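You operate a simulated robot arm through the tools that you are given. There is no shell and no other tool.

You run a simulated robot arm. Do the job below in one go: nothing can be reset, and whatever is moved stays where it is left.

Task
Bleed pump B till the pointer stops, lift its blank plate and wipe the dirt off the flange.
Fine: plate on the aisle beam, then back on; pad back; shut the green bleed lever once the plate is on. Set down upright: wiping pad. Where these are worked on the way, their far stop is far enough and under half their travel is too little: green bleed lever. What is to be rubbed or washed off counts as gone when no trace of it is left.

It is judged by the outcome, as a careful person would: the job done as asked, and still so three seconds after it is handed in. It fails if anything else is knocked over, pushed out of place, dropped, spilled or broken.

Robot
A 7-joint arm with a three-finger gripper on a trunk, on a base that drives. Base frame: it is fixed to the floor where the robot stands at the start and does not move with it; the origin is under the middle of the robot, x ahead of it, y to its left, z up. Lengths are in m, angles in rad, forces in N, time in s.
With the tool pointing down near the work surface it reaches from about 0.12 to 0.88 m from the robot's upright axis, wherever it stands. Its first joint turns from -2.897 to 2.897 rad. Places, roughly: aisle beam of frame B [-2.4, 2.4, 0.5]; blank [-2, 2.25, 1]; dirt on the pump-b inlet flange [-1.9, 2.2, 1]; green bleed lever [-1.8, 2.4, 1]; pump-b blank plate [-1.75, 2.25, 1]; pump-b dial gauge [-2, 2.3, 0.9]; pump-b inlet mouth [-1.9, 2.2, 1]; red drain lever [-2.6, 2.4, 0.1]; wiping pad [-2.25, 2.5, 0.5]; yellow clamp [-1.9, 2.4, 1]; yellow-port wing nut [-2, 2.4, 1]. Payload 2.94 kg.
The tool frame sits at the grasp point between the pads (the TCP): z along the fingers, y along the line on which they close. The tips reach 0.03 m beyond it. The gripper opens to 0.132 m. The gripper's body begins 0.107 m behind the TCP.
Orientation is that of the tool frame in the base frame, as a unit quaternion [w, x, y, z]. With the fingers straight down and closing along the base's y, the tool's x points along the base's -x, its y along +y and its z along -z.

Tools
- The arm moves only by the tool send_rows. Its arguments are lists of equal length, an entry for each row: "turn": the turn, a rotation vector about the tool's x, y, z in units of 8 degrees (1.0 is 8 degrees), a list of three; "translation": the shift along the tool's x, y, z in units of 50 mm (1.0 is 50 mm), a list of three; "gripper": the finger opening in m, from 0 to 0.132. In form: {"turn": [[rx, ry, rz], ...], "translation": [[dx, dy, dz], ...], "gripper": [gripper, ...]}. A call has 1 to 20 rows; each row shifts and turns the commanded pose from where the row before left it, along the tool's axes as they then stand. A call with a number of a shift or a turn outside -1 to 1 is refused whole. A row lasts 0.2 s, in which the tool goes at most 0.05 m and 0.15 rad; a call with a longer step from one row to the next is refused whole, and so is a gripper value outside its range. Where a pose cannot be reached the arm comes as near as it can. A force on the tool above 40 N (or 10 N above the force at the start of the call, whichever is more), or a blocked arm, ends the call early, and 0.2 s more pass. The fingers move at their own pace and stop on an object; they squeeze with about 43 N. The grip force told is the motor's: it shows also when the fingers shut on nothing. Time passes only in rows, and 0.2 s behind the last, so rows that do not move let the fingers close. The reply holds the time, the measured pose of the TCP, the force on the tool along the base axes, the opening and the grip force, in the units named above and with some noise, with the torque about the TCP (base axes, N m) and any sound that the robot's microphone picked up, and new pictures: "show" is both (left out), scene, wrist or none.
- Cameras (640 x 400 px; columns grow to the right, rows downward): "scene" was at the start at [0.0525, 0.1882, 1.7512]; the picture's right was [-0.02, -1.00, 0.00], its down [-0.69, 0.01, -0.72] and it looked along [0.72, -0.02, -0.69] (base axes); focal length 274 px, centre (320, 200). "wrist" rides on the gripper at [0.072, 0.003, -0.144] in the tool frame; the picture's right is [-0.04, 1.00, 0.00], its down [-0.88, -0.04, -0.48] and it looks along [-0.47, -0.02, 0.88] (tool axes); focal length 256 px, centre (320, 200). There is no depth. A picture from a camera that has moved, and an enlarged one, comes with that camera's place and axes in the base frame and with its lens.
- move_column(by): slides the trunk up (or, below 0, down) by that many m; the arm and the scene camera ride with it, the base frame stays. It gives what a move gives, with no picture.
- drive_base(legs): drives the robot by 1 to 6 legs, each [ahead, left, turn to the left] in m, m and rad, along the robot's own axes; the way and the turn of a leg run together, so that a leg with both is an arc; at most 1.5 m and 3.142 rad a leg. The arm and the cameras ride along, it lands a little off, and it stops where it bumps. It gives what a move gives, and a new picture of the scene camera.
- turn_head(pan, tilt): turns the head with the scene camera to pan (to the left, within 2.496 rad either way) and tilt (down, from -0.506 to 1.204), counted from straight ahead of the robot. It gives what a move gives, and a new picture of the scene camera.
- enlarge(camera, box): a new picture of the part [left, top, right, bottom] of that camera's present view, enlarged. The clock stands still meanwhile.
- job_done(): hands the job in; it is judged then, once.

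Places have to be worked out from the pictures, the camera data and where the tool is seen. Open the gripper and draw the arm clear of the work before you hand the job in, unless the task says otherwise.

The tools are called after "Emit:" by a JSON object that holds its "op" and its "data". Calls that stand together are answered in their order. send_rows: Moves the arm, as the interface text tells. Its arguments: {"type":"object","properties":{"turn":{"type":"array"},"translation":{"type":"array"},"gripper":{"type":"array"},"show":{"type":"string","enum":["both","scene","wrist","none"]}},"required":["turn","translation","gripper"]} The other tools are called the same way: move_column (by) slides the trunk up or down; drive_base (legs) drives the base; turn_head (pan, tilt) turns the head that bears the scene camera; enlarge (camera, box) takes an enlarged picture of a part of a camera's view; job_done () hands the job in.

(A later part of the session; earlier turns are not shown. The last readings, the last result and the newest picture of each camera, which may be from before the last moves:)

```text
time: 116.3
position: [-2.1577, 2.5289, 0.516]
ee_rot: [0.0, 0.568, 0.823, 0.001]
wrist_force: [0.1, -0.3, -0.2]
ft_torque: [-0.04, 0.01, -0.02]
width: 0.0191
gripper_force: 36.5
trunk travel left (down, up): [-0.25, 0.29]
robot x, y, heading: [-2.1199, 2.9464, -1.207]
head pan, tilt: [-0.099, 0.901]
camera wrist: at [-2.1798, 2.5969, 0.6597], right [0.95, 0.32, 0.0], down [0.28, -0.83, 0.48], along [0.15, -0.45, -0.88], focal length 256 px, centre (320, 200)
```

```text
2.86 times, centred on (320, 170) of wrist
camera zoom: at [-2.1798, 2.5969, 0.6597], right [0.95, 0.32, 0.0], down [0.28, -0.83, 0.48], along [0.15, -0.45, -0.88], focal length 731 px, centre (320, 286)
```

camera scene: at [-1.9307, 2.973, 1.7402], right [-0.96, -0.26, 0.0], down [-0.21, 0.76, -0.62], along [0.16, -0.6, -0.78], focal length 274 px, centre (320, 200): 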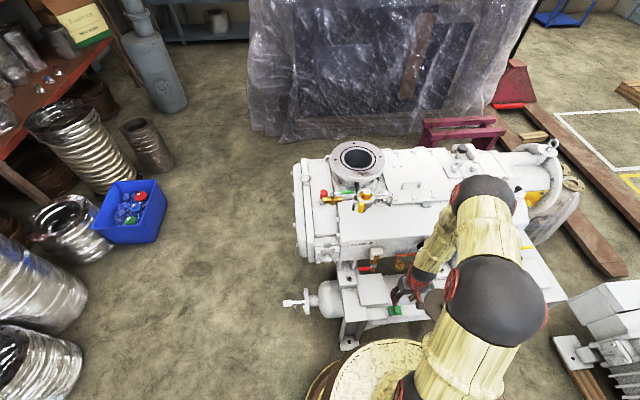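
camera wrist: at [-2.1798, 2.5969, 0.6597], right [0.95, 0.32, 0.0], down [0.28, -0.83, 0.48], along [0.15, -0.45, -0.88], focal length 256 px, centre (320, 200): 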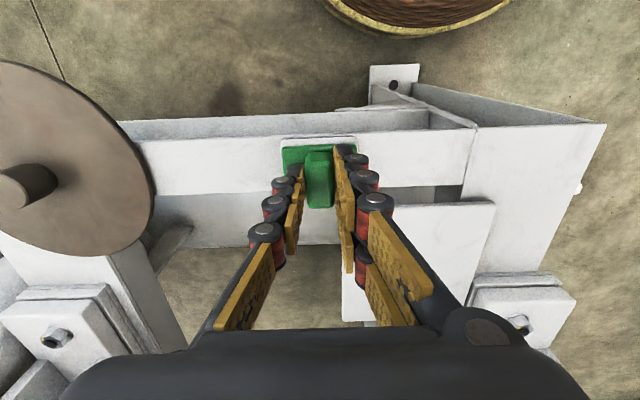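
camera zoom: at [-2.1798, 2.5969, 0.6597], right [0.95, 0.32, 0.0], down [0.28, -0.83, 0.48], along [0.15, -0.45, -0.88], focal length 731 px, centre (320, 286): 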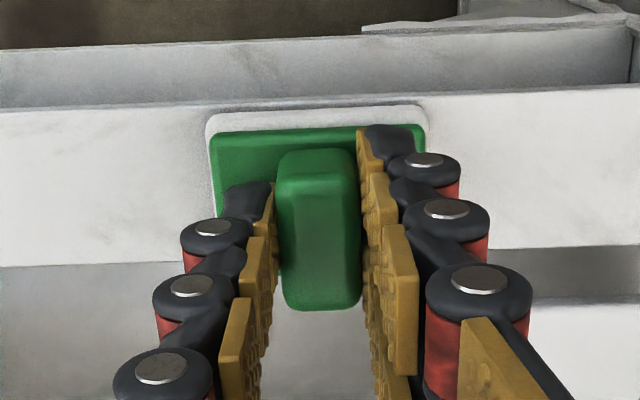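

Pad gripped (0.019 m); its home is TCP (-2.158, 2.529, 0.516). I lift it, easing toward the aisle to clear the gauge, up to z ≈ 1.21.

Emit:
{"op": "send_rows", "data": {"turn": [[0, 0, 0], [0, 0, 0], [0, 0, 0], [0, 0, 0], [0, 0, 0], [0, 0, 0], [0, 0, 0], [0, 0, 0], [0, 0, 0], [0, 0, 0], [0, 0, 0], [0, 0, 0], [0, 0, 0], [0, 0, 0], [0, 0, 0], [0, 0, 0], [0, 0, 0]], "translation": [[0, 0, -0.3], [0, 0, -0.6], [0.4, 0, -0.85], [0.4, 0, -0.85], [0.4, 0, -0.85], [0, 0, -0.95], [0, 0, -0.95], [0, 0, -0.95], [0, 0, -0.95], [0, 0, -0.95], [0, 0, -0.95], [0, 0, -0.95], [0, 0, -0.95], [0, 0, -0.95], [0, 0, -0.95], [0, 0, -0.95], [0, 0, 0]], "gripper": [0.005, 0.005, 0.005, 0.005, 0.005, 0.005, 0.005, 0.005, 0.005, 0.005, 0.005, 0.005, 0.005, 0.005, 0.005, 0.005, 0.005], "show": "both"}}

```text
time: 119.9
position: [-2.1777, 2.5857, 1.2129]
ee_rot: [0.0, 0.567, 0.824, 0.0]
wrist_force: [-0.3, 0.6, 0.2]
ft_torque: [0.01, 0.01, -0.01]
width: 0.0188
gripper_force: 42.7
trunk travel left (down, up): [-0.25, 0.29]
robot x, y, heading: [-2.119, 2.9494, -1.206]
head pan, tilt: [-0.099, 0.901]
camera scene: at [-1.9311, 2.9733, 1.7402], right [-0.96, -0.26, 0.0], down [-0.21, 0.76, -0.62], along [0.16, -0.6, -0.78], focal length 274 px, centre (320, 200)
camera wrist: at [-2.2009, 2.6532, 1.3566], right [0.95, 0.32, 0.0], down [0.28, -0.83, 0.48], along [0.15, -0.45, -0.88], focal length 256 px, centre (320, 200)
```

scene: 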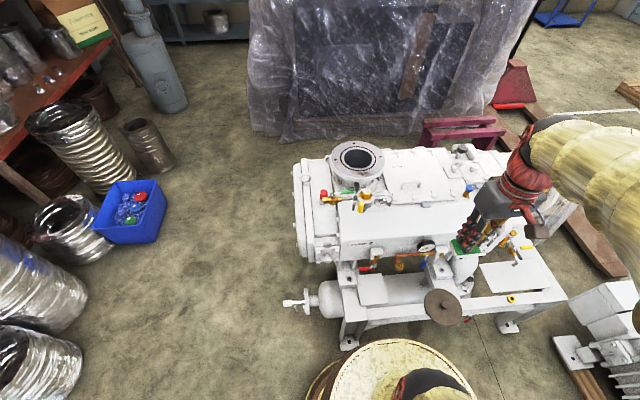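
wrist: 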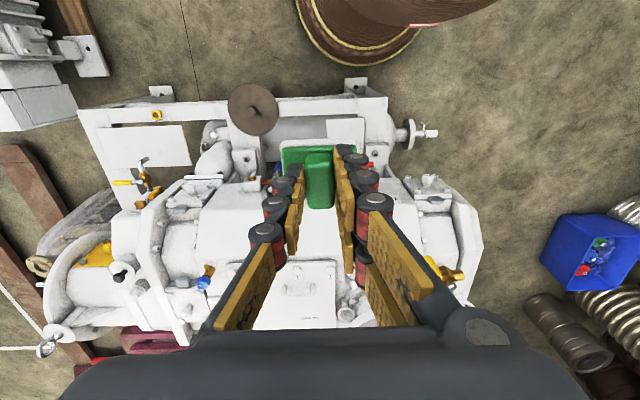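

I carry the pad over the dirt (≈(-1.904, 2.245)) and come down to a hover.

Emit:
{"op": "send_rows", "data": {"turn": [[0, 0, 0], [0, 0, 0], [0, 0, 0], [0, 0, 0], [0, 0, 0], [0, 0, 0], [0, 0, 0], [0, 0, 0], [0, 0, 0], [0, 0, 0], [0, 0, 0], [0, 0, 0], [0, 0, 0], [0, 0, 0]], "translation": [[-0.832, 0.268, 0], [-0.832, 0.268, 0], [-0.832, 0.268, 0], [-0.832, 0.268, 0], [-0.832, 0.268, 0], [-0.832, 0.268, 0], [-0.832, 0.268, 0], [-0.832, 0.268, 0], [-0.832, 0.268, 0], [-0.832, 0.268, 0], [0, 0, 0.7], [0, 0, 0.7], [0, 0, 0.6], [0, 0, 0]], "gripper": [0.005, 0.005, 0.005, 0.005, 0.005, 0.005, 0.005, 0.005, 0.005, 0.005, 0.005, 0.005, 0.005, 0.005], "show": "both"}}

Emit:
{"op": "enlarge", "data": {"camera": "scene", "box": [310, 130, 410, 200]}}

Emit:
{"op": "enlarge", "data": {"camera": "wrist", "box": [200, 80, 460, 250]}}

```text
time: 122.9
position: [-1.9047, 2.2425, 1.1115]
ee_rot: [0.0, 0.567, 0.824, 0.0]
wrist_force: [-0.1, -0.4, 0.1]
ft_torque: [-0.01, -0.03, -0.01]
width: 0.019
gripper_force: 43.5
trunk travel left (down, up): [-0.25, 0.29]
robot x, y, heading: [-2.1173, 2.9527, -1.207]
head pan, tilt: [-0.099, 0.901]
camera scene: at [-1.931, 2.9728, 1.7403], right [-0.96, -0.26, 0.0], down [-0.21, 0.76, -0.62], along [0.16, -0.6, -0.78], focal length 274 px, centre (320, 200)
camera wrist: at [-1.9264, 2.3113, 1.2551], right [0.95, 0.32, 0.0], down [0.28, -0.83, 0.48], along [0.15, -0.45, -0.88], focal length 256 px, centre (320, 200)
```

scene: 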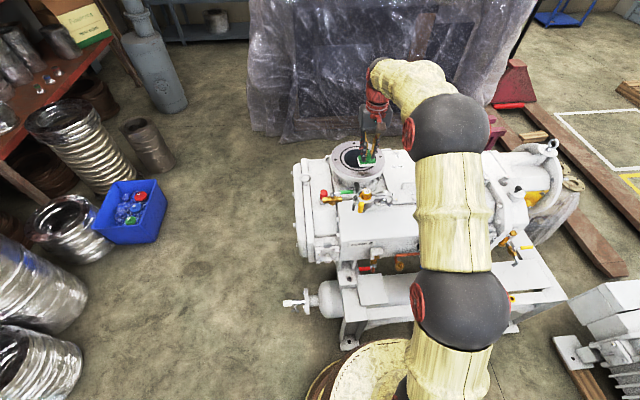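
wrist: 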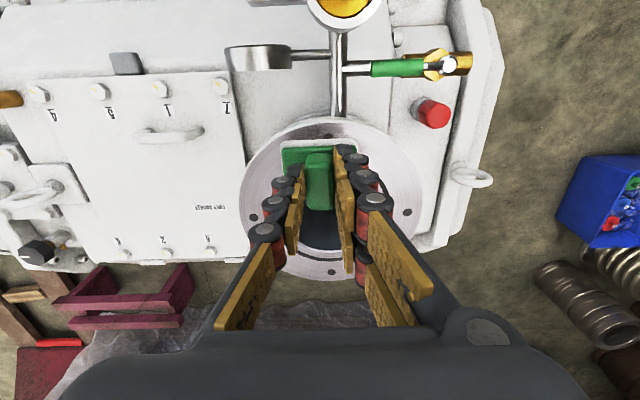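

```text
5.71 times, centred on (360, 165) of scene
camera zoom: at [-1.931, 2.9728, 1.7403], right [-0.96, -0.26, 0.0], down [-0.21, 0.76, -0.62], along [0.16, -0.6, -0.78], focal length 1563 px, centre (91, 400)
```

zoom: 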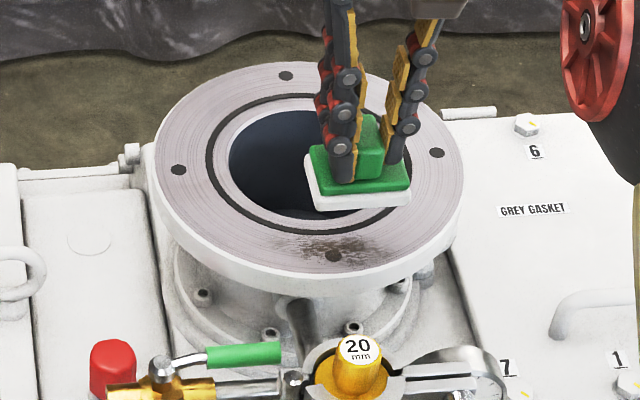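

```text
2.35 times, centred on (330, 165) of wrist
camera zoom: at [-1.9264, 2.3113, 1.2551], right [0.95, 0.32, 0.0], down [0.28, -0.83, 0.48], along [0.15, -0.45, -0.88], focal length 602 px, centre (296, 282)
```

zoom: 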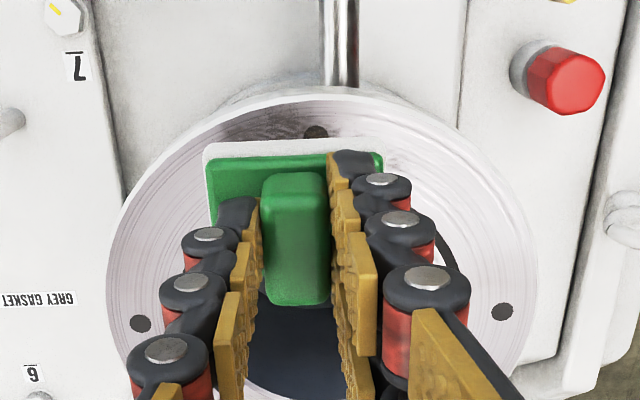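

The pad is aligned over the dirt, which spans about 8 cm along the flange edge. I lower gently to contact.

Emit:
{"op": "send_rows", "data": {"turn": [[0, 0, 0], [0, 0, 0], [0, 0, 0], [0, 0, 0]], "translation": [[0, 0, 0.5], [0, 0, 0.4], [0, 0, 0.12], [0, 0, 0]], "gripper": [0.005, 0.005, 0.005, 0.005], "show": "none"}}

Emit:
{"op": "send_rows", "data": {"turn": [[0, 0, 0], [0, 0, 0], [0, 0, 0]], "translation": [[0, 0, 0.05], [0, 0, 0.05], [0, 0, 0]], "gripper": [0.005, 0.005, 0.005], "show": "wrist"}}

Emit:
{"op": "enlarge", "data": {"camera": "scene", "box": [310, 130, 410, 200]}}

```text
time: 123.9
position: [-1.9041, 2.2423, 1.0593]
ee_rot: [-0.001, 0.567, 0.824, 0.0]
wrist_force: [0.2, -0.4, 0.2]
ft_torque: [-0.03, 0.01, -0.02]
width: 0.019
gripper_force: 43.2
trunk travel left (down, up): [-0.25, 0.29]
robot x, y, heading: [-2.1179, 2.9497, -1.209]
head pan, tilt: [-0.099, 0.901]
```

```text
time: 124.7
position: [-1.9047, 2.2451, 1.0559]
ee_rot: [0.0, 0.567, 0.824, -0.002]
wrist_force: [0.3, 0.1, 8.0]
ft_torque: [0.17, -0.07, 0.06]
width: 0.0188
gripper_force: 43.4
trunk travel left (down, up): [-0.25, 0.29]
robot x, y, heading: [-2.1179, 2.9519, -1.207]
head pan, tilt: [-0.099, 0.901]
camera wrist: at [-1.9273, 2.3125, 1.1997], right [0.95, 0.32, 0.0], down [0.28, -0.83, 0.48], along [0.15, -0.45, -0.88], focal length 256 px, centre (320, 200)
```

wrist: 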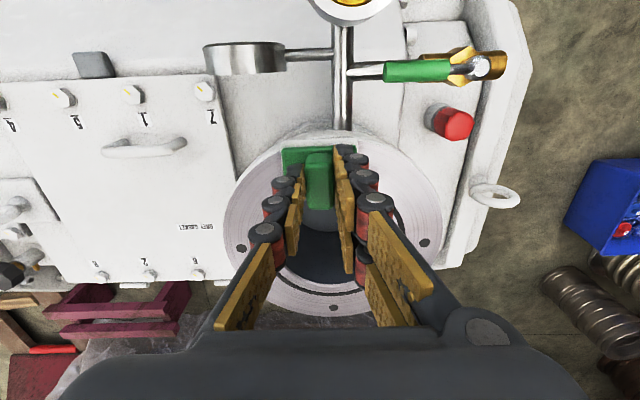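

```text
5.71 times, centred on (360, 165) of scene
camera zoom: at [-1.9312, 2.9734, 1.7404], right [-0.96, -0.26, 0.0], down [-0.21, 0.76, -0.62], along [0.16, -0.6, -0.78], focal length 1563 px, centre (91, 400)
```

zoom: 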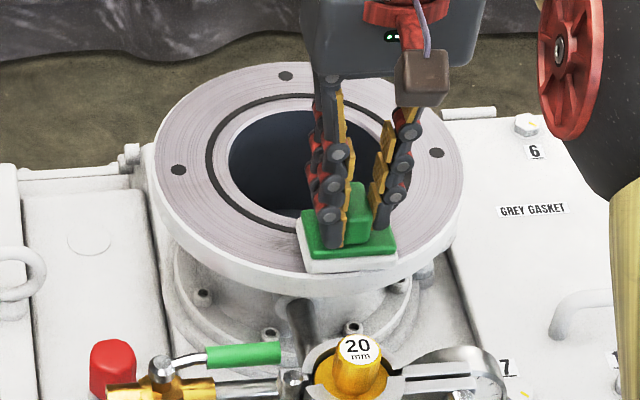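

Contact at about 8 N. I rub to and fro along the dirt with slight extra pressure.

Emit:
{"op": "send_rows", "data": {"turn": [[0, 0, 0], [0, 0, 0], [0, 0, 0], [0, 0, 0], [0, 0, 0], [0, 0, 0], [0, 0, 0], [0, 0, 0], [0, 0, 0], [0, 0, 0], [0, 0, 0], [0, 0, 0], [0, 0, 0], [0, 0, 0], [0, 0, 0], [0, 0, 0], [0, 0, 0]], "translation": [[0, 0.2, 0.02], [-0.02, 0.3, 0], [-0.04, 0.3, 0], [-0.05, 0.25, 0], [0.05, -0.25, 0], [0.04, -0.35, 0], [0.02, -0.35, 0], [0, -0.35, 0], [-0.02, -0.35, 0], [-0.05, -0.3, 0], [-0.05, -0.2, 0], [0.05, 0.25, 0], [0.04, 0.35, 0], [0.03, 0.35, 0], [0, 0.3, 0], [0, 0, 0], [0, 0, 0]], "gripper": [0.005, 0.005, 0.005, 0.005, 0.005, 0.005, 0.005, 0.005, 0.005, 0.005, 0.005, 0.005, 0.005, 0.005, 0.005, 0.005, 0.005], "show": "wrist"}}

Emit:
{"op": "enlarge", "data": {"camera": "scene", "box": [310, 130, 410, 200]}}

```text
time: 127.7
position: [-1.9208, 2.2344, 1.0565]
ee_rot: [0.0, 0.57, 0.822, -0.005]
wrist_force: [-1.9, -0.6, 4.5]
ft_torque: [0.09, 0.21, 0.11]
width: 0.0188
gripper_force: 42.8
trunk travel left (down, up): [-0.25, 0.29]
robot x, y, heading: [-2.121, 2.9488, -1.211]
head pan, tilt: [-0.099, 0.901]
stopped in row 15: the force on the tool passed its limit at 47 N (the readings are from after the stop); the commanded pose is now the measured one
camera wrist: at [-1.942, 2.3047, 1.1996], right [0.95, 0.31, -0.01], down [0.28, -0.83, 0.48], along [0.14, -0.46, -0.88], focal length 256 px, centre (320, 200)
```

wrist: 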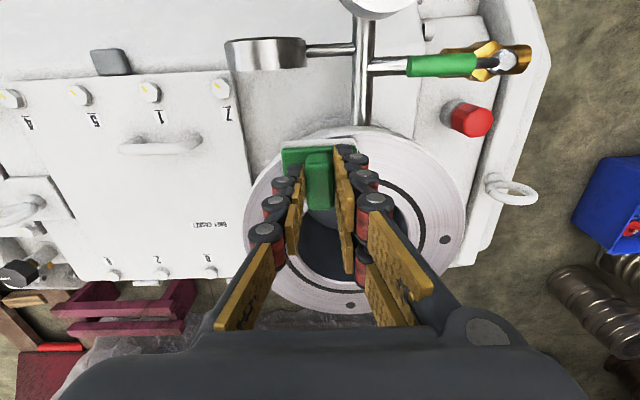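

```text
5.71 times, centred on (360, 165) of scene
camera zoom: at [-1.9305, 2.9728, 1.7399], right [-0.97, -0.26, 0.0], down [-0.2, 0.76, -0.62], along [0.16, -0.6, -0.78], focal length 1563 px, centre (91, 400)
```

zoom: 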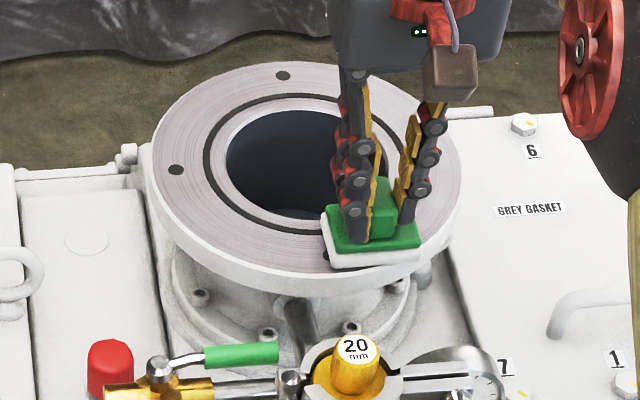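

The force limit tripped while moving back (an edge catching), but the near side already looks clean. I lift a little and shift aside to check for remaining dirt.

Emit:
{"op": "send_rows", "data": {"turn": [[0, 0, 0], [0, 0, 0], [0, 0, 0], [0, 0, 0], [0, 0, 0], [0, 0, 0]], "translation": [[0, 0, -0.5], [0, 0, -0.9], [0, 0, -0.6], [-0.5, -0.8, 0], [-0.5, -0.8, 0], [0, 0, 0]], "gripper": [0.005, 0.005, 0.005, 0.005, 0.005, 0.005], "show": "both"}}

Emit:
{"op": "enlarge", "data": {"camera": "scene", "box": [310, 130, 410, 200]}}

Emit:
{"op": "enlarge", "data": {"camera": "scene", "box": [340, 155, 395, 185]}}

```text
time: 129.1
position: [-1.9752, 2.1618, 1.1554]
ee_rot: [0.0, 0.568, 0.823, -0.003]
wrist_force: [-0.6, 0.2, -0.6]
ft_torque: [0.01, -0.01, 0.06]
width: 0.019
gripper_force: 43.4
trunk travel left (down, up): [-0.25, 0.29]
robot x, y, heading: [-2.1207, 2.9503, -1.206]
head pan, tilt: [-0.099, 0.901]
camera scene: at [-1.9312, 2.9724, 1.7403], right [-0.97, -0.26, 0.0], down [-0.2, 0.76, -0.62], along [0.16, -0.6, -0.78], focal length 274 px, centre (320, 200)
camera wrist: at [-1.996, 2.2313, 1.2988], right [0.95, 0.31, -0.01], down [0.28, -0.83, 0.48], along [0.14, -0.46, -0.88], focal length 256 px, centre (320, 200)
```

scene: 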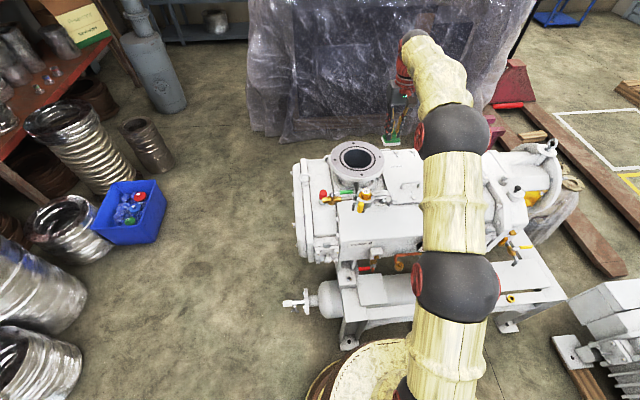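
wrist: 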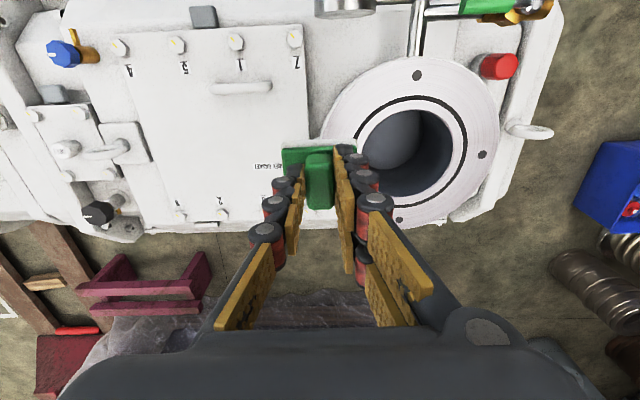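

```text
5.71 times, centred on (360, 165) of scene
camera zoom: at [-1.9312, 2.9724, 1.7403], right [-0.97, -0.26, 0.0], down [-0.2, 0.76, -0.62], along [0.16, -0.6, -0.78], focal length 1563 px, centre (91, 400)
```

zoom: 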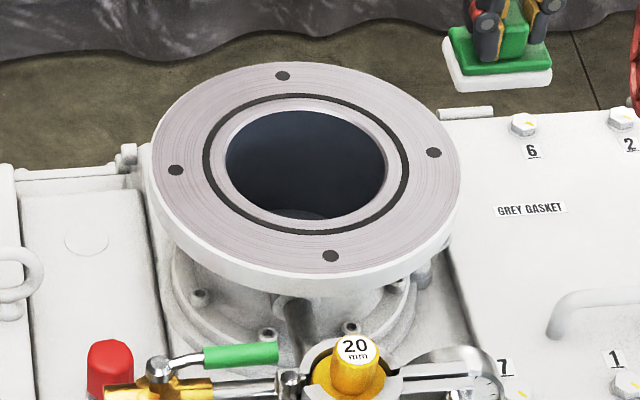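

```text
11.64 times, centred on (368, 170) of scene
camera zoom: at [-1.9312, 2.9724, 1.7403], right [-0.97, -0.26, 0.0], down [-0.2, 0.76, -0.62], along [0.16, -0.6, -0.78], focal length 3183 px, centre (-233, 549)
```

zoom: 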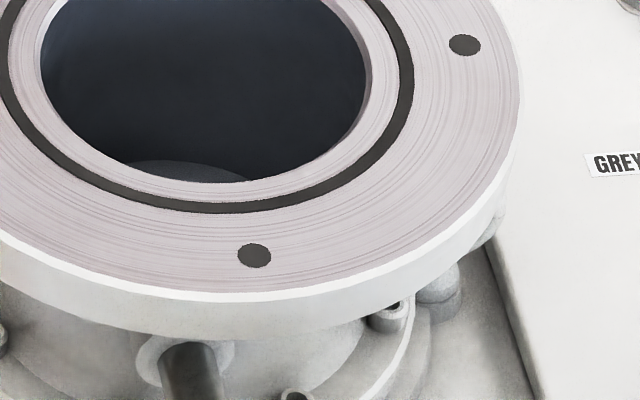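

The dirt seems gone. I check the flange in the wrist camera for any trace.

Emit:
{"op": "enlarge", "data": {"camera": "wrist", "box": [310, 40, 520, 240]}}

Emit:
{"op": "enlarge", "data": {"camera": "wrist", "box": [350, 45, 480, 130]}}

Emit:
{"op": "enlarge", "data": {"camera": "scene", "box": [328, 138, 368, 178]}}

```text
2.00 times, centred on (415, 140) of wrist
camera zoom: at [-1.996, 2.2313, 1.2988], right [0.95, 0.31, -0.01], down [0.28, -0.83, 0.48], along [0.14, -0.46, -0.88], focal length 512 px, centre (130, 320)
```

zoom: 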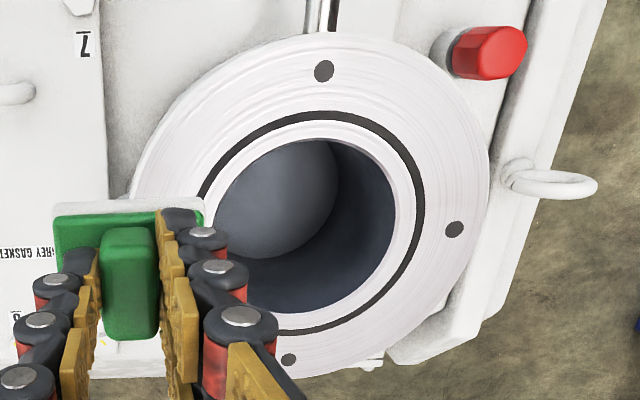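

```text
4.71 times, centred on (415, 88) of wrist
camera zoom: at [-1.996, 2.2313, 1.2988], right [0.95, 0.31, -0.01], down [0.28, -0.83, 0.48], along [0.14, -0.46, -0.88], focal length 1205 px, centre (-127, 729)
```

zoom: 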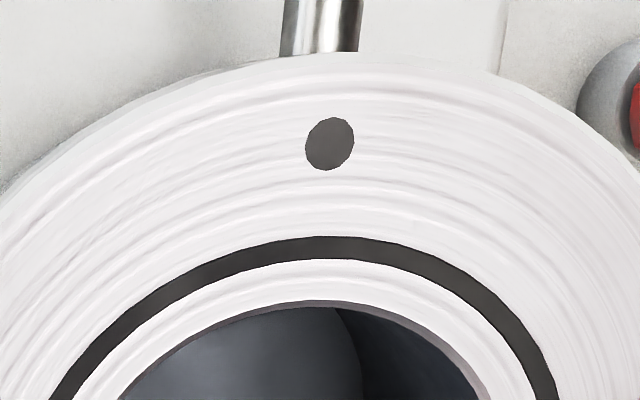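

```text
10.00 times, centred on (348, 158) of scene
camera zoom: at [-1.9312, 2.9724, 1.7403], right [-0.97, -0.26, 0.0], down [-0.2, 0.76, -0.62], along [0.16, -0.6, -0.78], focal length 2736 px, centre (40, 620)
```

zoom: 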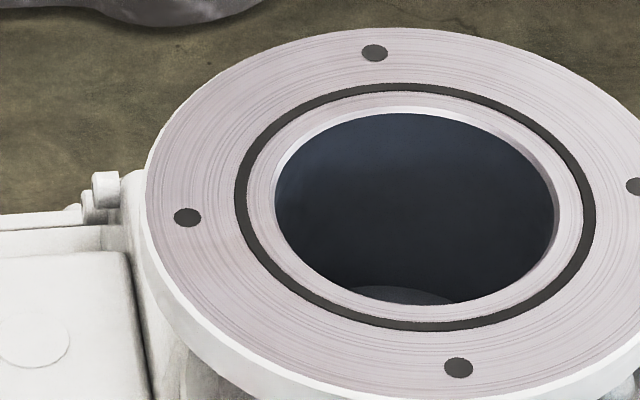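

The flange is clean all round. Now I carry the pad back: up, back over the aisle, to above its place on the beam.

Emit:
{"op": "send_rows", "data": {"turn": [[0, 0, 0], [0, 0, 0], [0, 0, 0], [0, 0, 0], [0, 0, 0], [0, 0, 0], [0, 0, 0], [0, 0, 0], [0, 0, 0], [0, 0, 0], [0, 0, 0], [0, 0, 0], [0, 0, 0]], "translation": [[0, 0, -0.6], [0, 0, -0.6], [0.8, -0.076, 0], [0.937, -0.076, 0], [0.937, -0.076, 0], [0.937, -0.076, 0], [0.937, -0.076, 0], [0.937, -0.076, 0], [0.937, -0.076, 0], [0.937, -0.076, 0], [0.937, -0.076, 0], [0.9, -0.076, 0], [0, 0, 0]], "gripper": [0.005, 0.005, 0.005, 0.005, 0.005, 0.005, 0.005, 0.005, 0.005, 0.005, 0.005, 0.005, 0.005], "show": "both"}}

Emit:
{"op": "enlarge", "data": {"camera": "scene", "box": [310, 130, 410, 200]}}

```text
time: 131.9
position: [-2.1756, 2.5779, 1.215]
ee_rot: [-0.002, 0.568, 0.823, -0.003]
wrist_force: [-1.2, 0.5, -0.7]
ft_torque: [0.0, 0.01, 0.02]
width: 0.0188
gripper_force: 42.4
trunk travel left (down, up): [-0.25, 0.29]
robot x, y, heading: [-2.1174, 2.9507, -1.205]
head pan, tilt: [-0.099, 0.901]
camera scene: at [-1.9314, 2.9726, 1.7403], right [-0.97, -0.26, 0.0], down [-0.2, 0.76, -0.62], along [0.16, -0.6, -0.78], focal length 274 px, centre (320, 200)
camera wrist: at [-2.1976, 2.6473, 1.3582], right [0.95, 0.31, -0.01], down [0.28, -0.83, 0.48], along [0.14, -0.46, -0.88], focal length 256 px, centre (320, 200)
```

scene: 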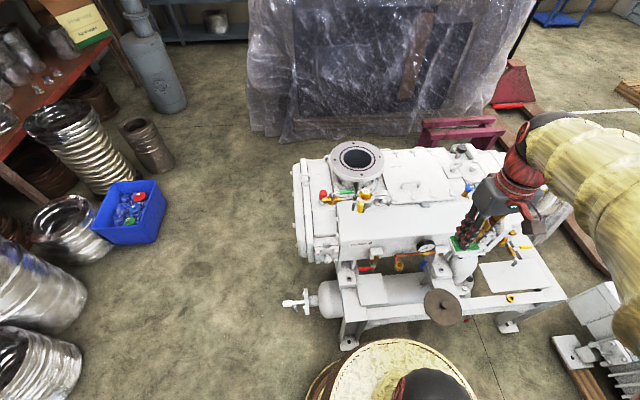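
wrist: 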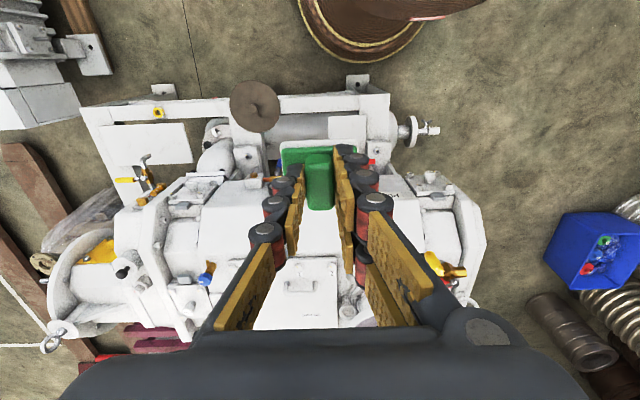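

```text
5.71 times, centred on (360, 165) of scene
camera zoom: at [-1.9314, 2.9726, 1.7403], right [-0.97, -0.26, 0.0], down [-0.2, 0.76, -0.62], along [0.16, -0.6, -0.78], focal length 1563 px, centre (91, 400)
```

zoom: 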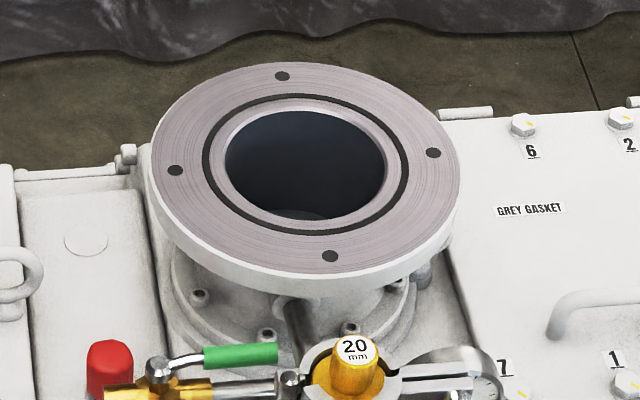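

I descend beside the gauge, shift back in over the beam and stop at a hover to check.

Emit:
{"op": "send_rows", "data": {"turn": [[0, 0, 0], [0, 0, 0], [0, 0, 0], [0, 0, 0], [0, 0, 0], [0, 0, 0], [0, 0, 0], [0, 0, 0], [0, 0, 0], [0, 0, 0], [0, 0, 0], [0, 0, 0], [0, 0, 0], [0, 0, 0]], "translation": [[0, 0, 0.8], [0, 0, 0.95], [0, 0, 0.95], [0, 0, 0.95], [0, 0, 0.95], [0, 0, 0.95], [0, 0, 0.95], [0, 0, 0.95], [0, 0, 0.95], [0, 0, 0.95], [0, 0, 0.95], [-0.52, 0, 0.8], [-0.52, 0, 0.8], [0, 0, 0]], "gripper": [0.005, 0.005, 0.005, 0.005, 0.005, 0.005, 0.005, 0.005, 0.005, 0.005, 0.005, 0.005, 0.005, 0.005], "show": "both"}}

Emit:
{"op": "enlarge", "data": {"camera": "wrist", "box": [220, 100, 420, 240]}}

Emit:
{"op": "enlarge", "data": {"camera": "scene", "box": [360, 250, 480, 334]}}

```text
time: 134.9
position: [-2.1606, 2.5269, 0.62]
ee_rot: [-0.002, 0.569, 0.823, -0.003]
wrist_force: [0.4, -0.7, -1.0]
ft_torque: [0.01, 0.01, 0.03]
width: 0.0189
gripper_force: 43.0
trunk travel left (down, up): [-0.25, 0.29]
robot x, y, heading: [-2.1176, 2.9492, -1.209]
head pan, tilt: [-0.099, 0.901]
camera scene: at [-1.9313, 2.9718, 1.7403], right [-0.97, -0.26, 0.0], down [-0.2, 0.76, -0.62], along [0.16, -0.6, -0.78], focal length 274 px, centre (320, 200)
camera wrist: at [-2.1817, 2.5957, 0.7629], right [0.95, 0.31, -0.01], down [0.28, -0.83, 0.48], along [0.14, -0.46, -0.88], focal length 256 px, centre (320, 200)
```

scene: 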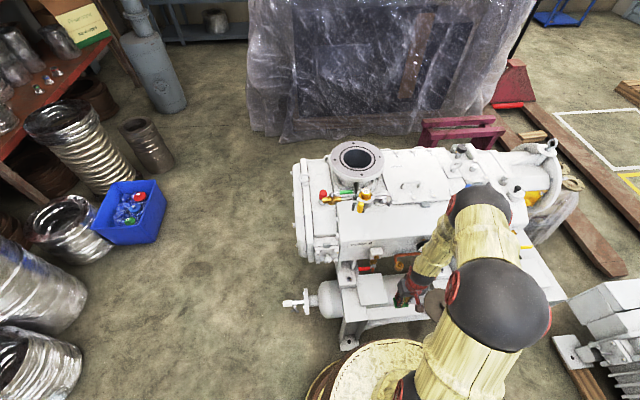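
wrist: 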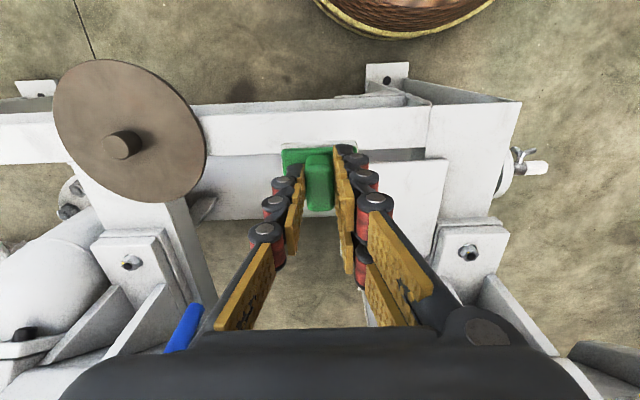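

```text
2.86 times, centred on (320, 170) of wrist
camera zoom: at [-2.1817, 2.5957, 0.7629], right [0.95, 0.31, -0.01], down [0.28, -0.83, 0.48], along [0.14, -0.46, -0.88], focal length 731 px, centre (320, 286)
```

zoom: 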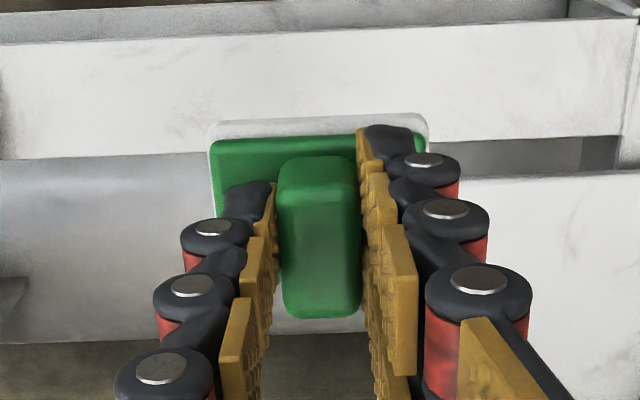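

```text
4.76 times, centred on (420, 292) of scene
camera zoom: at [-1.9313, 2.9718, 1.7403], right [-0.97, -0.26, 0.0], down [-0.2, 0.76, -0.62], along [0.16, -0.6, -0.78], focal length 1303 px, centre (-156, -238)
```

zoom: 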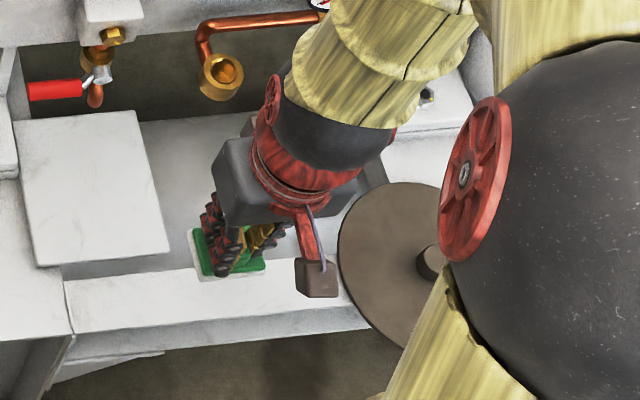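

Aligned with its place within a few mm. I lower gently to contact.

Emit:
{"op": "send_rows", "data": {"turn": [[0, 0, 0], [0, 0, 0], [0, 0, 0], [0, 0, 0], [0, 0, 0], [0, 0, 0]], "translation": [[0.02, 0.06, 0.5], [0, 0, 0.5], [0, 0, 0.4], [0, 0, 0.3], [0, 0, 0.2], [0, 0, 0]], "gripper": [0.005, 0.005, 0.005, 0.005, 0.005, 0.005], "show": "none"}}

Emit:
{"op": "send_rows", "data": {"turn": [[0, 0, 0], [0, 0, 0]], "translation": [[0, 0, 0.04], [0, 0, 0]], "gripper": [0.005, 0.005], "show": "none"}}

Emit:
{"op": "send_rows", "data": {"turn": [[0, 0, 0], [0, 0, 0]], "translation": [[0, 0, 0.04], [0, 0, 0]], "gripper": [0.005, 0.005], "show": "wrist"}}

```text
time: 136.3
position: [-2.1574, 2.5291, 0.5257]
ee_rot: [-0.001, 0.569, 0.822, -0.003]
wrist_force: [0.3, -0.3, -0.3]
ft_torque: [0.02, -0.04, -0.01]
width: 0.0189
gripper_force: 42.5
trunk travel left (down, up): [-0.25, 0.29]
robot x, y, heading: [-2.1136, 2.9482, -1.211]
head pan, tilt: [-0.099, 0.901]
```

```text
time: 136.9
position: [-2.1589, 2.5273, 0.5235]
ee_rot: [-0.001, 0.57, 0.822, -0.003]
wrist_force: [0.5, -0.8, -0.1]
ft_torque: [0.02, -0.02, 0.01]
width: 0.0188
gripper_force: 43.3
trunk travel left (down, up): [-0.25, 0.29]
robot x, y, heading: [-2.1201, 2.9483, -1.207]
head pan, tilt: [-0.099, 0.901]
```

```text
time: 137.5
position: [-2.1581, 2.5289, 0.5206]
ee_rot: [-0.001, 0.57, 0.822, -0.005]
wrist_force: [0.0, 0.7, -0.9]
ft_torque: [-0.01, 0.01, -0.02]
width: 0.0189
gripper_force: 42.6
trunk travel left (down, up): [-0.25, 0.29]
robot x, y, heading: [-2.119, 2.9477, -1.211]
head pan, tilt: [-0.099, 0.901]
camera wrist: at [-2.1798, 2.5976, 0.6645], right [0.95, 0.31, -0.01], down [0.28, -0.83, 0.48], along [0.14, -0.46, -0.88], focal length 256 px, centre (320, 200)
```

wrist: 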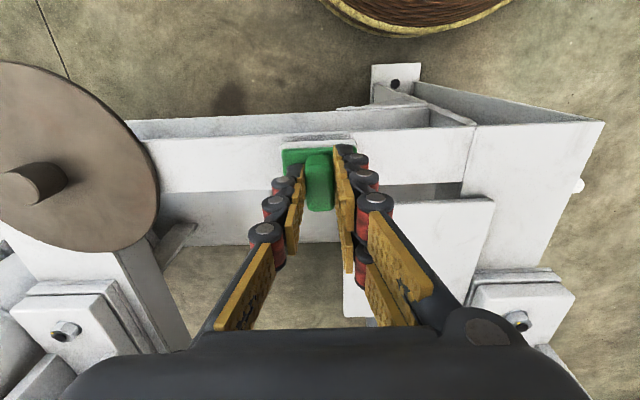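

Not touching yet; a few more 2 mm steps.

Emit:
{"op": "send_rows", "data": {"turn": [[0, 0, 0], [0, 0, 0]], "translation": [[0, 0, 0.04], [0, 0, 0]], "gripper": [0.005, 0.005], "show": "none"}}

Emit:
{"op": "send_rows", "data": {"turn": [[0, 0, 0], [0, 0, 0]], "translation": [[0, 0, 0.03], [0, 0, 0]], "gripper": [0.005, 0.005], "show": "wrist"}}

Emit:
{"op": "enlarge", "data": {"camera": "scene", "box": [380, 290, 430, 325]}}

```text
time: 138.1
position: [-2.1579, 2.5286, 0.5189]
ee_rot: [-0.002, 0.569, 0.822, -0.003]
wrist_force: [0.4, -0.1, -0.1]
ft_torque: [0.02, -0.01, -0.02]
width: 0.019
gripper_force: 43.0
trunk travel left (down, up): [-0.25, 0.29]
robot x, y, heading: [-2.1217, 2.9484, -1.206]
head pan, tilt: [-0.099, 0.901]
```

```text
time: 138.7
position: [-2.1579, 2.5286, 0.5174]
ee_rot: [-0.001, 0.569, 0.822, -0.003]
wrist_force: [-0.9, 0.3, -0.6]
ft_torque: [0.03, 0.02, 0.01]
width: 0.0189
gripper_force: 42.9
trunk travel left (down, up): [-0.25, 0.29]
robot x, y, heading: [-2.1194, 2.9479, -1.21]
head pan, tilt: [-0.099, 0.901]
camera wrist: at [-2.18, 2.5975, 0.6612], right [0.95, 0.31, -0.01], down [0.28, -0.83, 0.48], along [0.14, -0.46, -0.88], focal length 256 px, centre (320, 200)
```

wrist: 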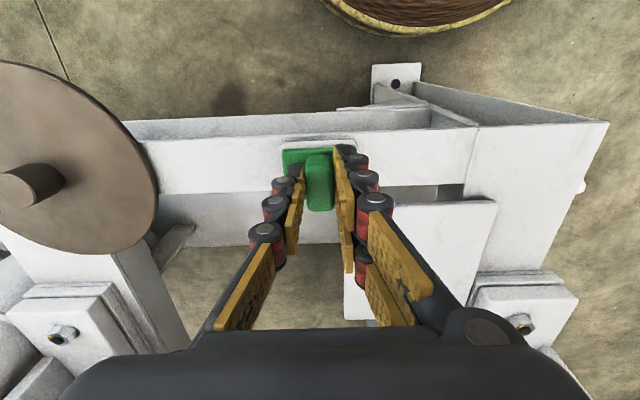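

```text
11.43 times, centred on (405, 308) of scene
camera zoom: at [-1.9314, 2.9722, 1.7403], right [-0.97, -0.26, 0.0], down [-0.2, 0.76, -0.62], along [0.16, -0.6, -0.78], focal length 3126 px, centre (-651, -1029)
```

zoom: 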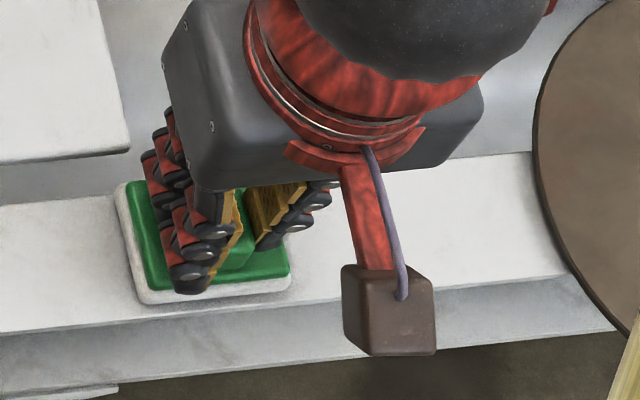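

Nearly there; two more fine steps.

Emit:
{"op": "send_rows", "data": {"turn": [[0, 0, 0], [0, 0, 0]], "translation": [[0, 0, 0.03], [0, 0, 0]], "gripper": [0.005, 0.005], "show": "none"}}

Emit:
{"op": "send_rows", "data": {"turn": [[0, 0, 0], [0, 0, 0]], "translation": [[0, 0, 0.02], [0, 0, 0]], "gripper": [0.005, 0.005], "show": "none"}}

```text
time: 139.3
position: [-2.1585, 2.5282, 0.5174]
ee_rot: [-0.001, 0.569, 0.822, -0.003]
wrist_force: [-0.1, -0.1, -0.3]
ft_torque: [-0.03, 0.01, 0.0]
width: 0.019
gripper_force: 42.6
trunk travel left (down, up): [-0.25, 0.29]
robot x, y, heading: [-2.1184, 2.9502, -1.208]
head pan, tilt: [-0.099, 0.901]
```

```text
time: 139.9
position: [-2.1573, 2.5273, 0.515]
ee_rot: [-0.001, 0.569, 0.822, -0.004]
wrist_force: [-1.1, 1.7, 8.2]
ft_torque: [0.18, -0.2, 0.05]
width: 0.0187
gripper_force: 43.6
trunk travel left (down, up): [-0.25, 0.29]
robot x, y, heading: [-2.1183, 2.9494, -1.208]
head pan, tilt: [-0.099, 0.901]
```

Contact (8 N). I open the gripper and lift straight up.

Emit:
{"op": "send_rows", "data": {"turn": [[0, 0, 0], [0, 0, 0], [0, 0, 0], [0, 0, 0], [0, 0, 0], [0, 0, 0], [0, 0, 0], [0, 0, 0]], "translation": [[0, 0, -0.01], [0, 0, 0], [0, 0, 0], [0, 0, -0.5], [0, 0, -0.8], [0, 0, -0.9], [0, -0.3, -0.8], [0, 0, 0]], "gripper": [0.03, 0.05, 0.05, 0.05, 0.05, 0.05, 0.06, 0.06], "show": "both"}}

Emit:
{"op": "enlarge", "data": {"camera": "wrist", "box": [60, 60, 460, 310]}}

Emit:
{"op": "enlarge", "data": {"camera": "scene", "box": [360, 250, 480, 334]}}

```text
time: 141.7
position: [-2.1713, 2.5239, 0.6668]
ee_rot: [-0.001, 0.569, 0.822, -0.003]
wrist_force: [0.4, 0.0, -1.5]
ft_torque: [0.04, -0.02, 0.01]
width: 0.0602
gripper_force: 0.0
trunk travel left (down, up): [-0.25, 0.29]
robot x, y, heading: [-2.1194, 2.952, -1.206]
head pan, tilt: [-0.099, 0.901]
camera scene: at [-1.9318, 2.9723, 1.7403], right [-0.97, -0.26, 0.0], down [-0.2, 0.76, -0.62], along [0.16, -0.6, -0.78], focal length 274 px, centre (320, 200)
camera wrist: at [-2.1935, 2.5926, 0.8104], right [0.95, 0.31, -0.01], down [0.28, -0.83, 0.48], along [0.14, -0.46, -0.88], focal length 256 px, centre (320, 200)
```

scene: 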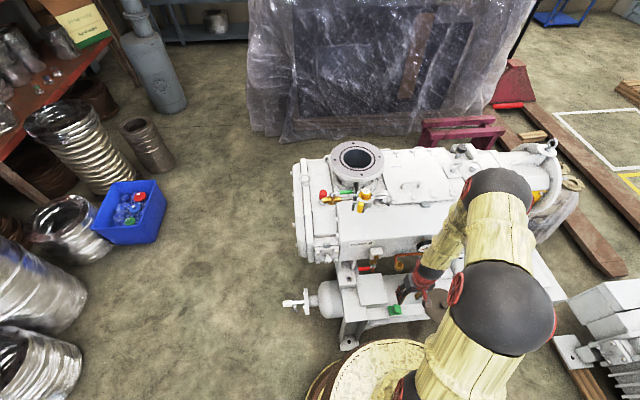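
wrist: 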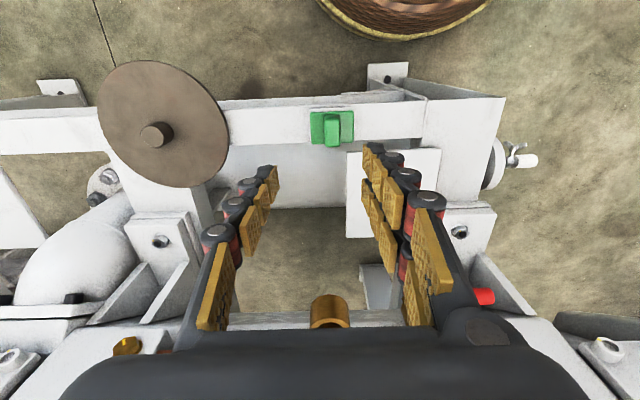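

```text
1.60 times, centred on (260, 185) of wrist
camera zoom: at [-2.1935, 2.5926, 0.8104], right [0.95, 0.31, -0.01], down [0.28, -0.83, 0.48], along [0.14, -0.46, -0.88], focal length 410 px, centre (416, 224)
```

zoom: 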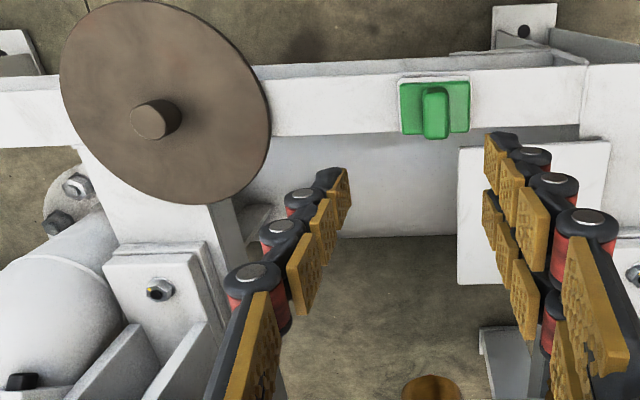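

```text
4.76 times, centred on (420, 292) of scene
camera zoom: at [-1.9318, 2.9723, 1.7403], right [-0.97, -0.26, 0.0], down [-0.2, 0.76, -0.62], along [0.16, -0.6, -0.78], focal length 1303 px, centre (-156, -238)
```

zoom: 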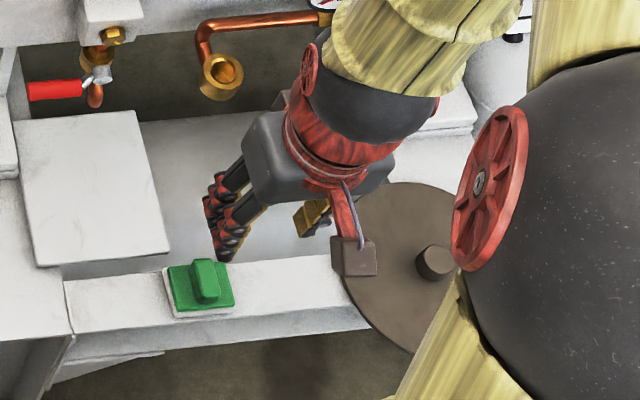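

The pad stands upright back in its place. Next I return to the plate's knob, levelling the tool slightly on the way.

Emit:
{"op": "send_rows", "data": {"turn": [[-0.043, 0.012, -0.04], [0, 0, 0], [0, 0, 0], [0, 0, 0], [0, 0, 0], [0, 0, 0], [0, 0, 0], [0, 0, 0]], "translation": [[0.02, -0.84, 0], [0.02, -0.84, 0], [0.02, -0.84, 0], [0.02, -0.84, 0], [0.02, -0.84, 0], [0, 0, 0.7], [0, 0, 0.7], [0, 0, 0]], "gripper": [0.06, 0.06, 0.06, 0.06, 0.06, 0.06, 0.06, 0.06], "show": "wrist"}}

Emit:
{"op": "enlarge", "data": {"camera": "wrist", "box": [200, 90, 440, 240]}}

```text
time: 143.5
position: [-2.3718, 2.4537, 0.5969]
ee_rot: [-0.001, 0.566, 0.824, -0.001]
wrist_force: [-0.7, -1.1, 0.3]
ft_torque: [0.02, -0.02, 0.0]
width: 0.06
gripper_force: 0.0
trunk travel left (down, up): [-0.25, 0.29]
robot x, y, heading: [-2.1161, 2.9535, -1.204]
head pan, tilt: [-0.099, 0.901]
camera wrist: at [-2.3932, 2.5217, 0.7391], right [0.95, 0.32, 0.0], down [0.28, -0.83, 0.48], along [0.15, -0.45, -0.88], focal length 256 px, centre (320, 200)
```

wrist: 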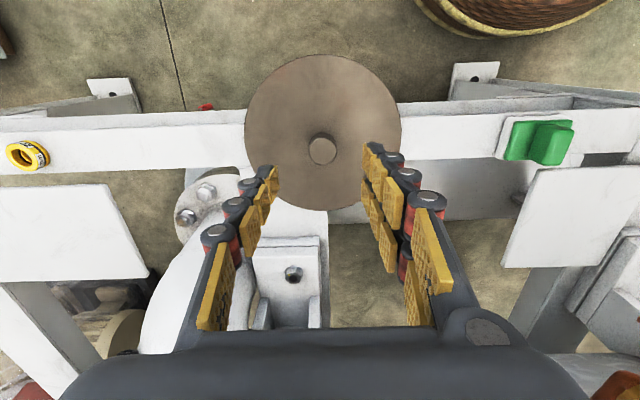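

```text
2.67 times, centred on (320, 165) of wrist
camera zoom: at [-2.3932, 2.5217, 0.7391], right [0.95, 0.32, 0.0], down [0.28, -0.83, 0.48], along [0.15, -0.45, -0.88], focal length 683 px, centre (320, 293)
```

zoom: 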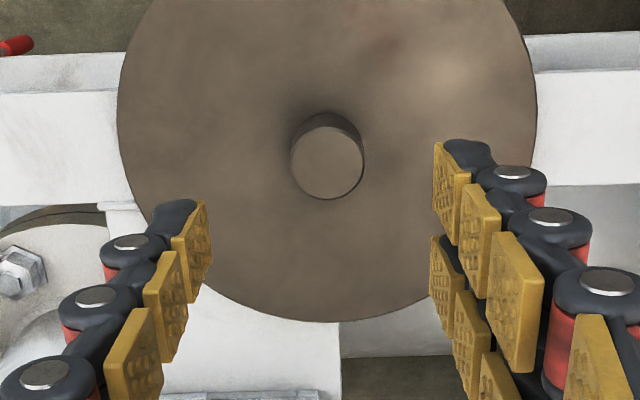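

Knob is ~4 mm to tool +y. I correct and descend around it.

Emit:
{"op": "send_rows", "data": {"turn": [[0, 0, 0], [0, 0, 0], [0, 0, 0], [0, 0, 0]], "translation": [[0.02, 0.07, 0.6], [0, 0, 0.6], [0, 0, 0.5], [0, 0, 0]], "gripper": [0.06, 0.06, 0.06, 0.06], "show": "wrist"}}

Emit:
{"op": "enlarge", "data": {"camera": "wrist", "box": [200, 90, 440, 240]}}

Emit:
{"op": "enlarge", "data": {"camera": "scene", "box": [400, 260, 500, 330]}}

```text
time: 144.5
position: [-2.3673, 2.4555, 0.5117]
ee_rot: [0.0, 0.567, 0.824, -0.001]
wrist_force: [-0.5, -0.6, 0.1]
ft_torque: [0.02, 0.0, 0.0]
width: 0.0601
gripper_force: 0.0
trunk travel left (down, up): [-0.25, 0.29]
robot x, y, heading: [-2.1204, 2.951, -1.204]
head pan, tilt: [-0.099, 0.901]
camera wrist: at [-2.3906, 2.5246, 0.655], right [0.95, 0.32, 0.0], down [0.28, -0.83, 0.48], along [0.15, -0.45, -0.88], focal length 256 px, centre (320, 200)
```

wrist: 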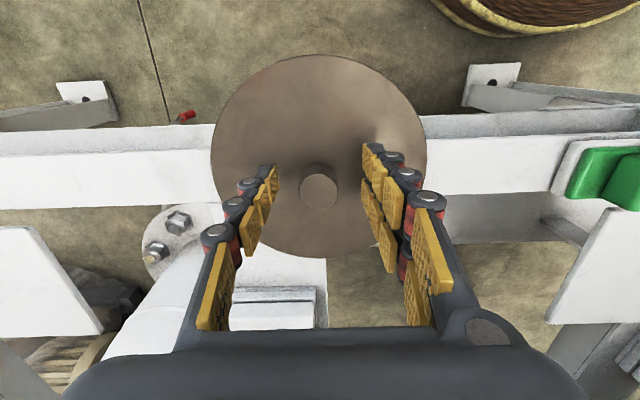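

```text
2.67 times, centred on (320, 165) of wrist
camera zoom: at [-2.3906, 2.5246, 0.655], right [0.95, 0.32, 0.0], down [0.28, -0.83, 0.48], along [0.15, -0.45, -0.88], focal length 683 px, centre (320, 293)
```

zoom: 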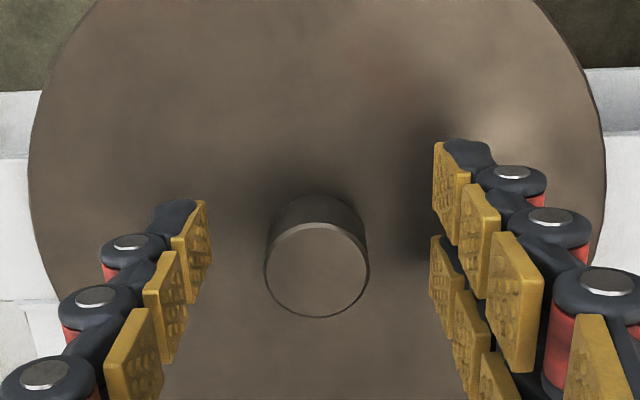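

```text
5.71 times, centred on (450, 295) of scene
camera zoom: at [-1.9317, 2.972, 1.7403], right [-0.97, -0.26, 0.0], down [-0.2, 0.76, -0.62], along [0.16, -0.6, -0.78], focal length 1563 px, centre (-423, -343)
```

zoom: 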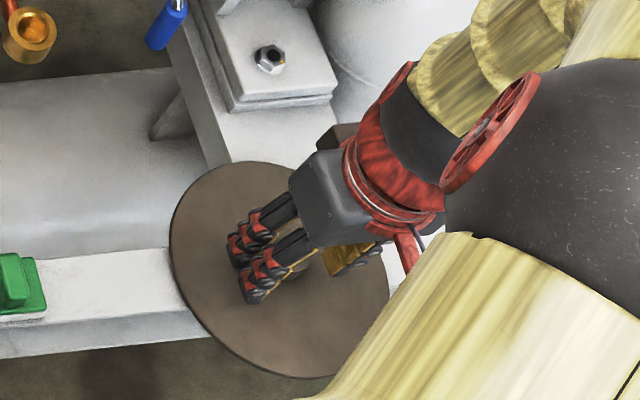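

Centred. I close on the knob and lift the plate gently.

Emit:
{"op": "send_rows", "data": {"turn": [[0, 0, 0], [0, 0, 0], [0, 0, 0], [0, 0, 0], [0, 0, 0], [0, 0, 0], [0, 0, 0], [0, 0, 0]], "translation": [[0.02, 0, 0], [0, 0, 0], [0, 0, 0], [0, 0, 0], [0, 0, -0.15], [0, 0, -0.4], [0, 0, -0.6], [0, 0, 0]], "gripper": [0.06, 0.01, 0.01, 0.01, 0.01, 0.01, 0.01, 0.01], "show": "wrist"}}

Emit:
{"op": "enlarge", "data": {"camera": "scene", "box": [400, 260, 500, 330]}}

```text
time: 146.3
position: [-2.3685, 2.4554, 0.5701]
ee_rot: [-0.001, 0.566, 0.825, 0.0]
wrist_force: [0.5, 0.5, -3.2]
ft_torque: [0.0, 0.03, 0.03]
width: 0.0269
gripper_force: 42.9
trunk travel left (down, up): [-0.25, 0.29]
robot x, y, heading: [-2.1178, 2.9509, -1.209]
head pan, tilt: [-0.099, 0.901]
camera wrist: at [-2.3914, 2.5244, 0.7136], right [0.95, 0.32, 0.0], down [0.28, -0.83, 0.48], along [0.15, -0.45, -0.88], focal length 256 px, centre (320, 200)
```

wrist: 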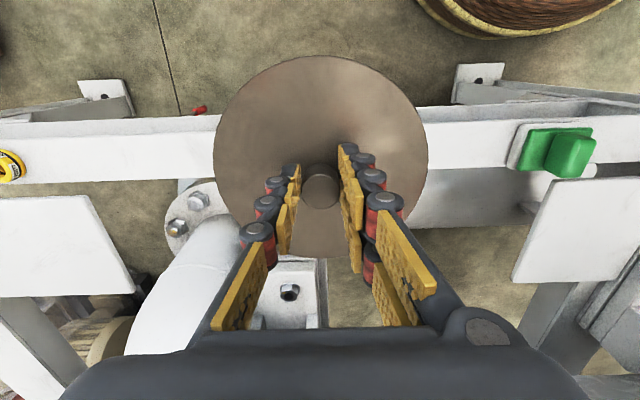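

```text
5.71 times, centred on (450, 295) of scene
camera zoom: at [-1.9316, 2.9723, 1.7402], right [-0.97, -0.26, 0.0], down [-0.2, 0.76, -0.62], along [0.16, -0.6, -0.78], focal length 1563 px, centre (-423, -343)
```

zoom: 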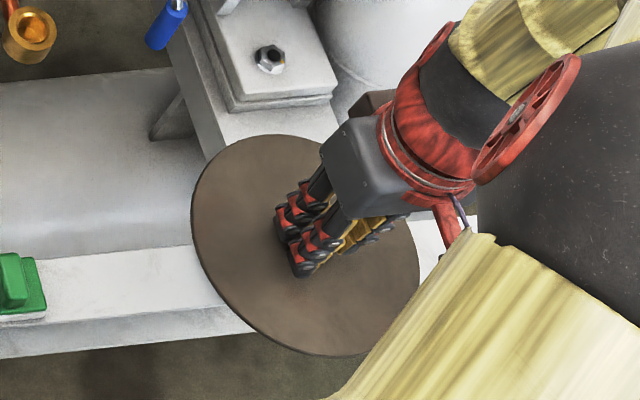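

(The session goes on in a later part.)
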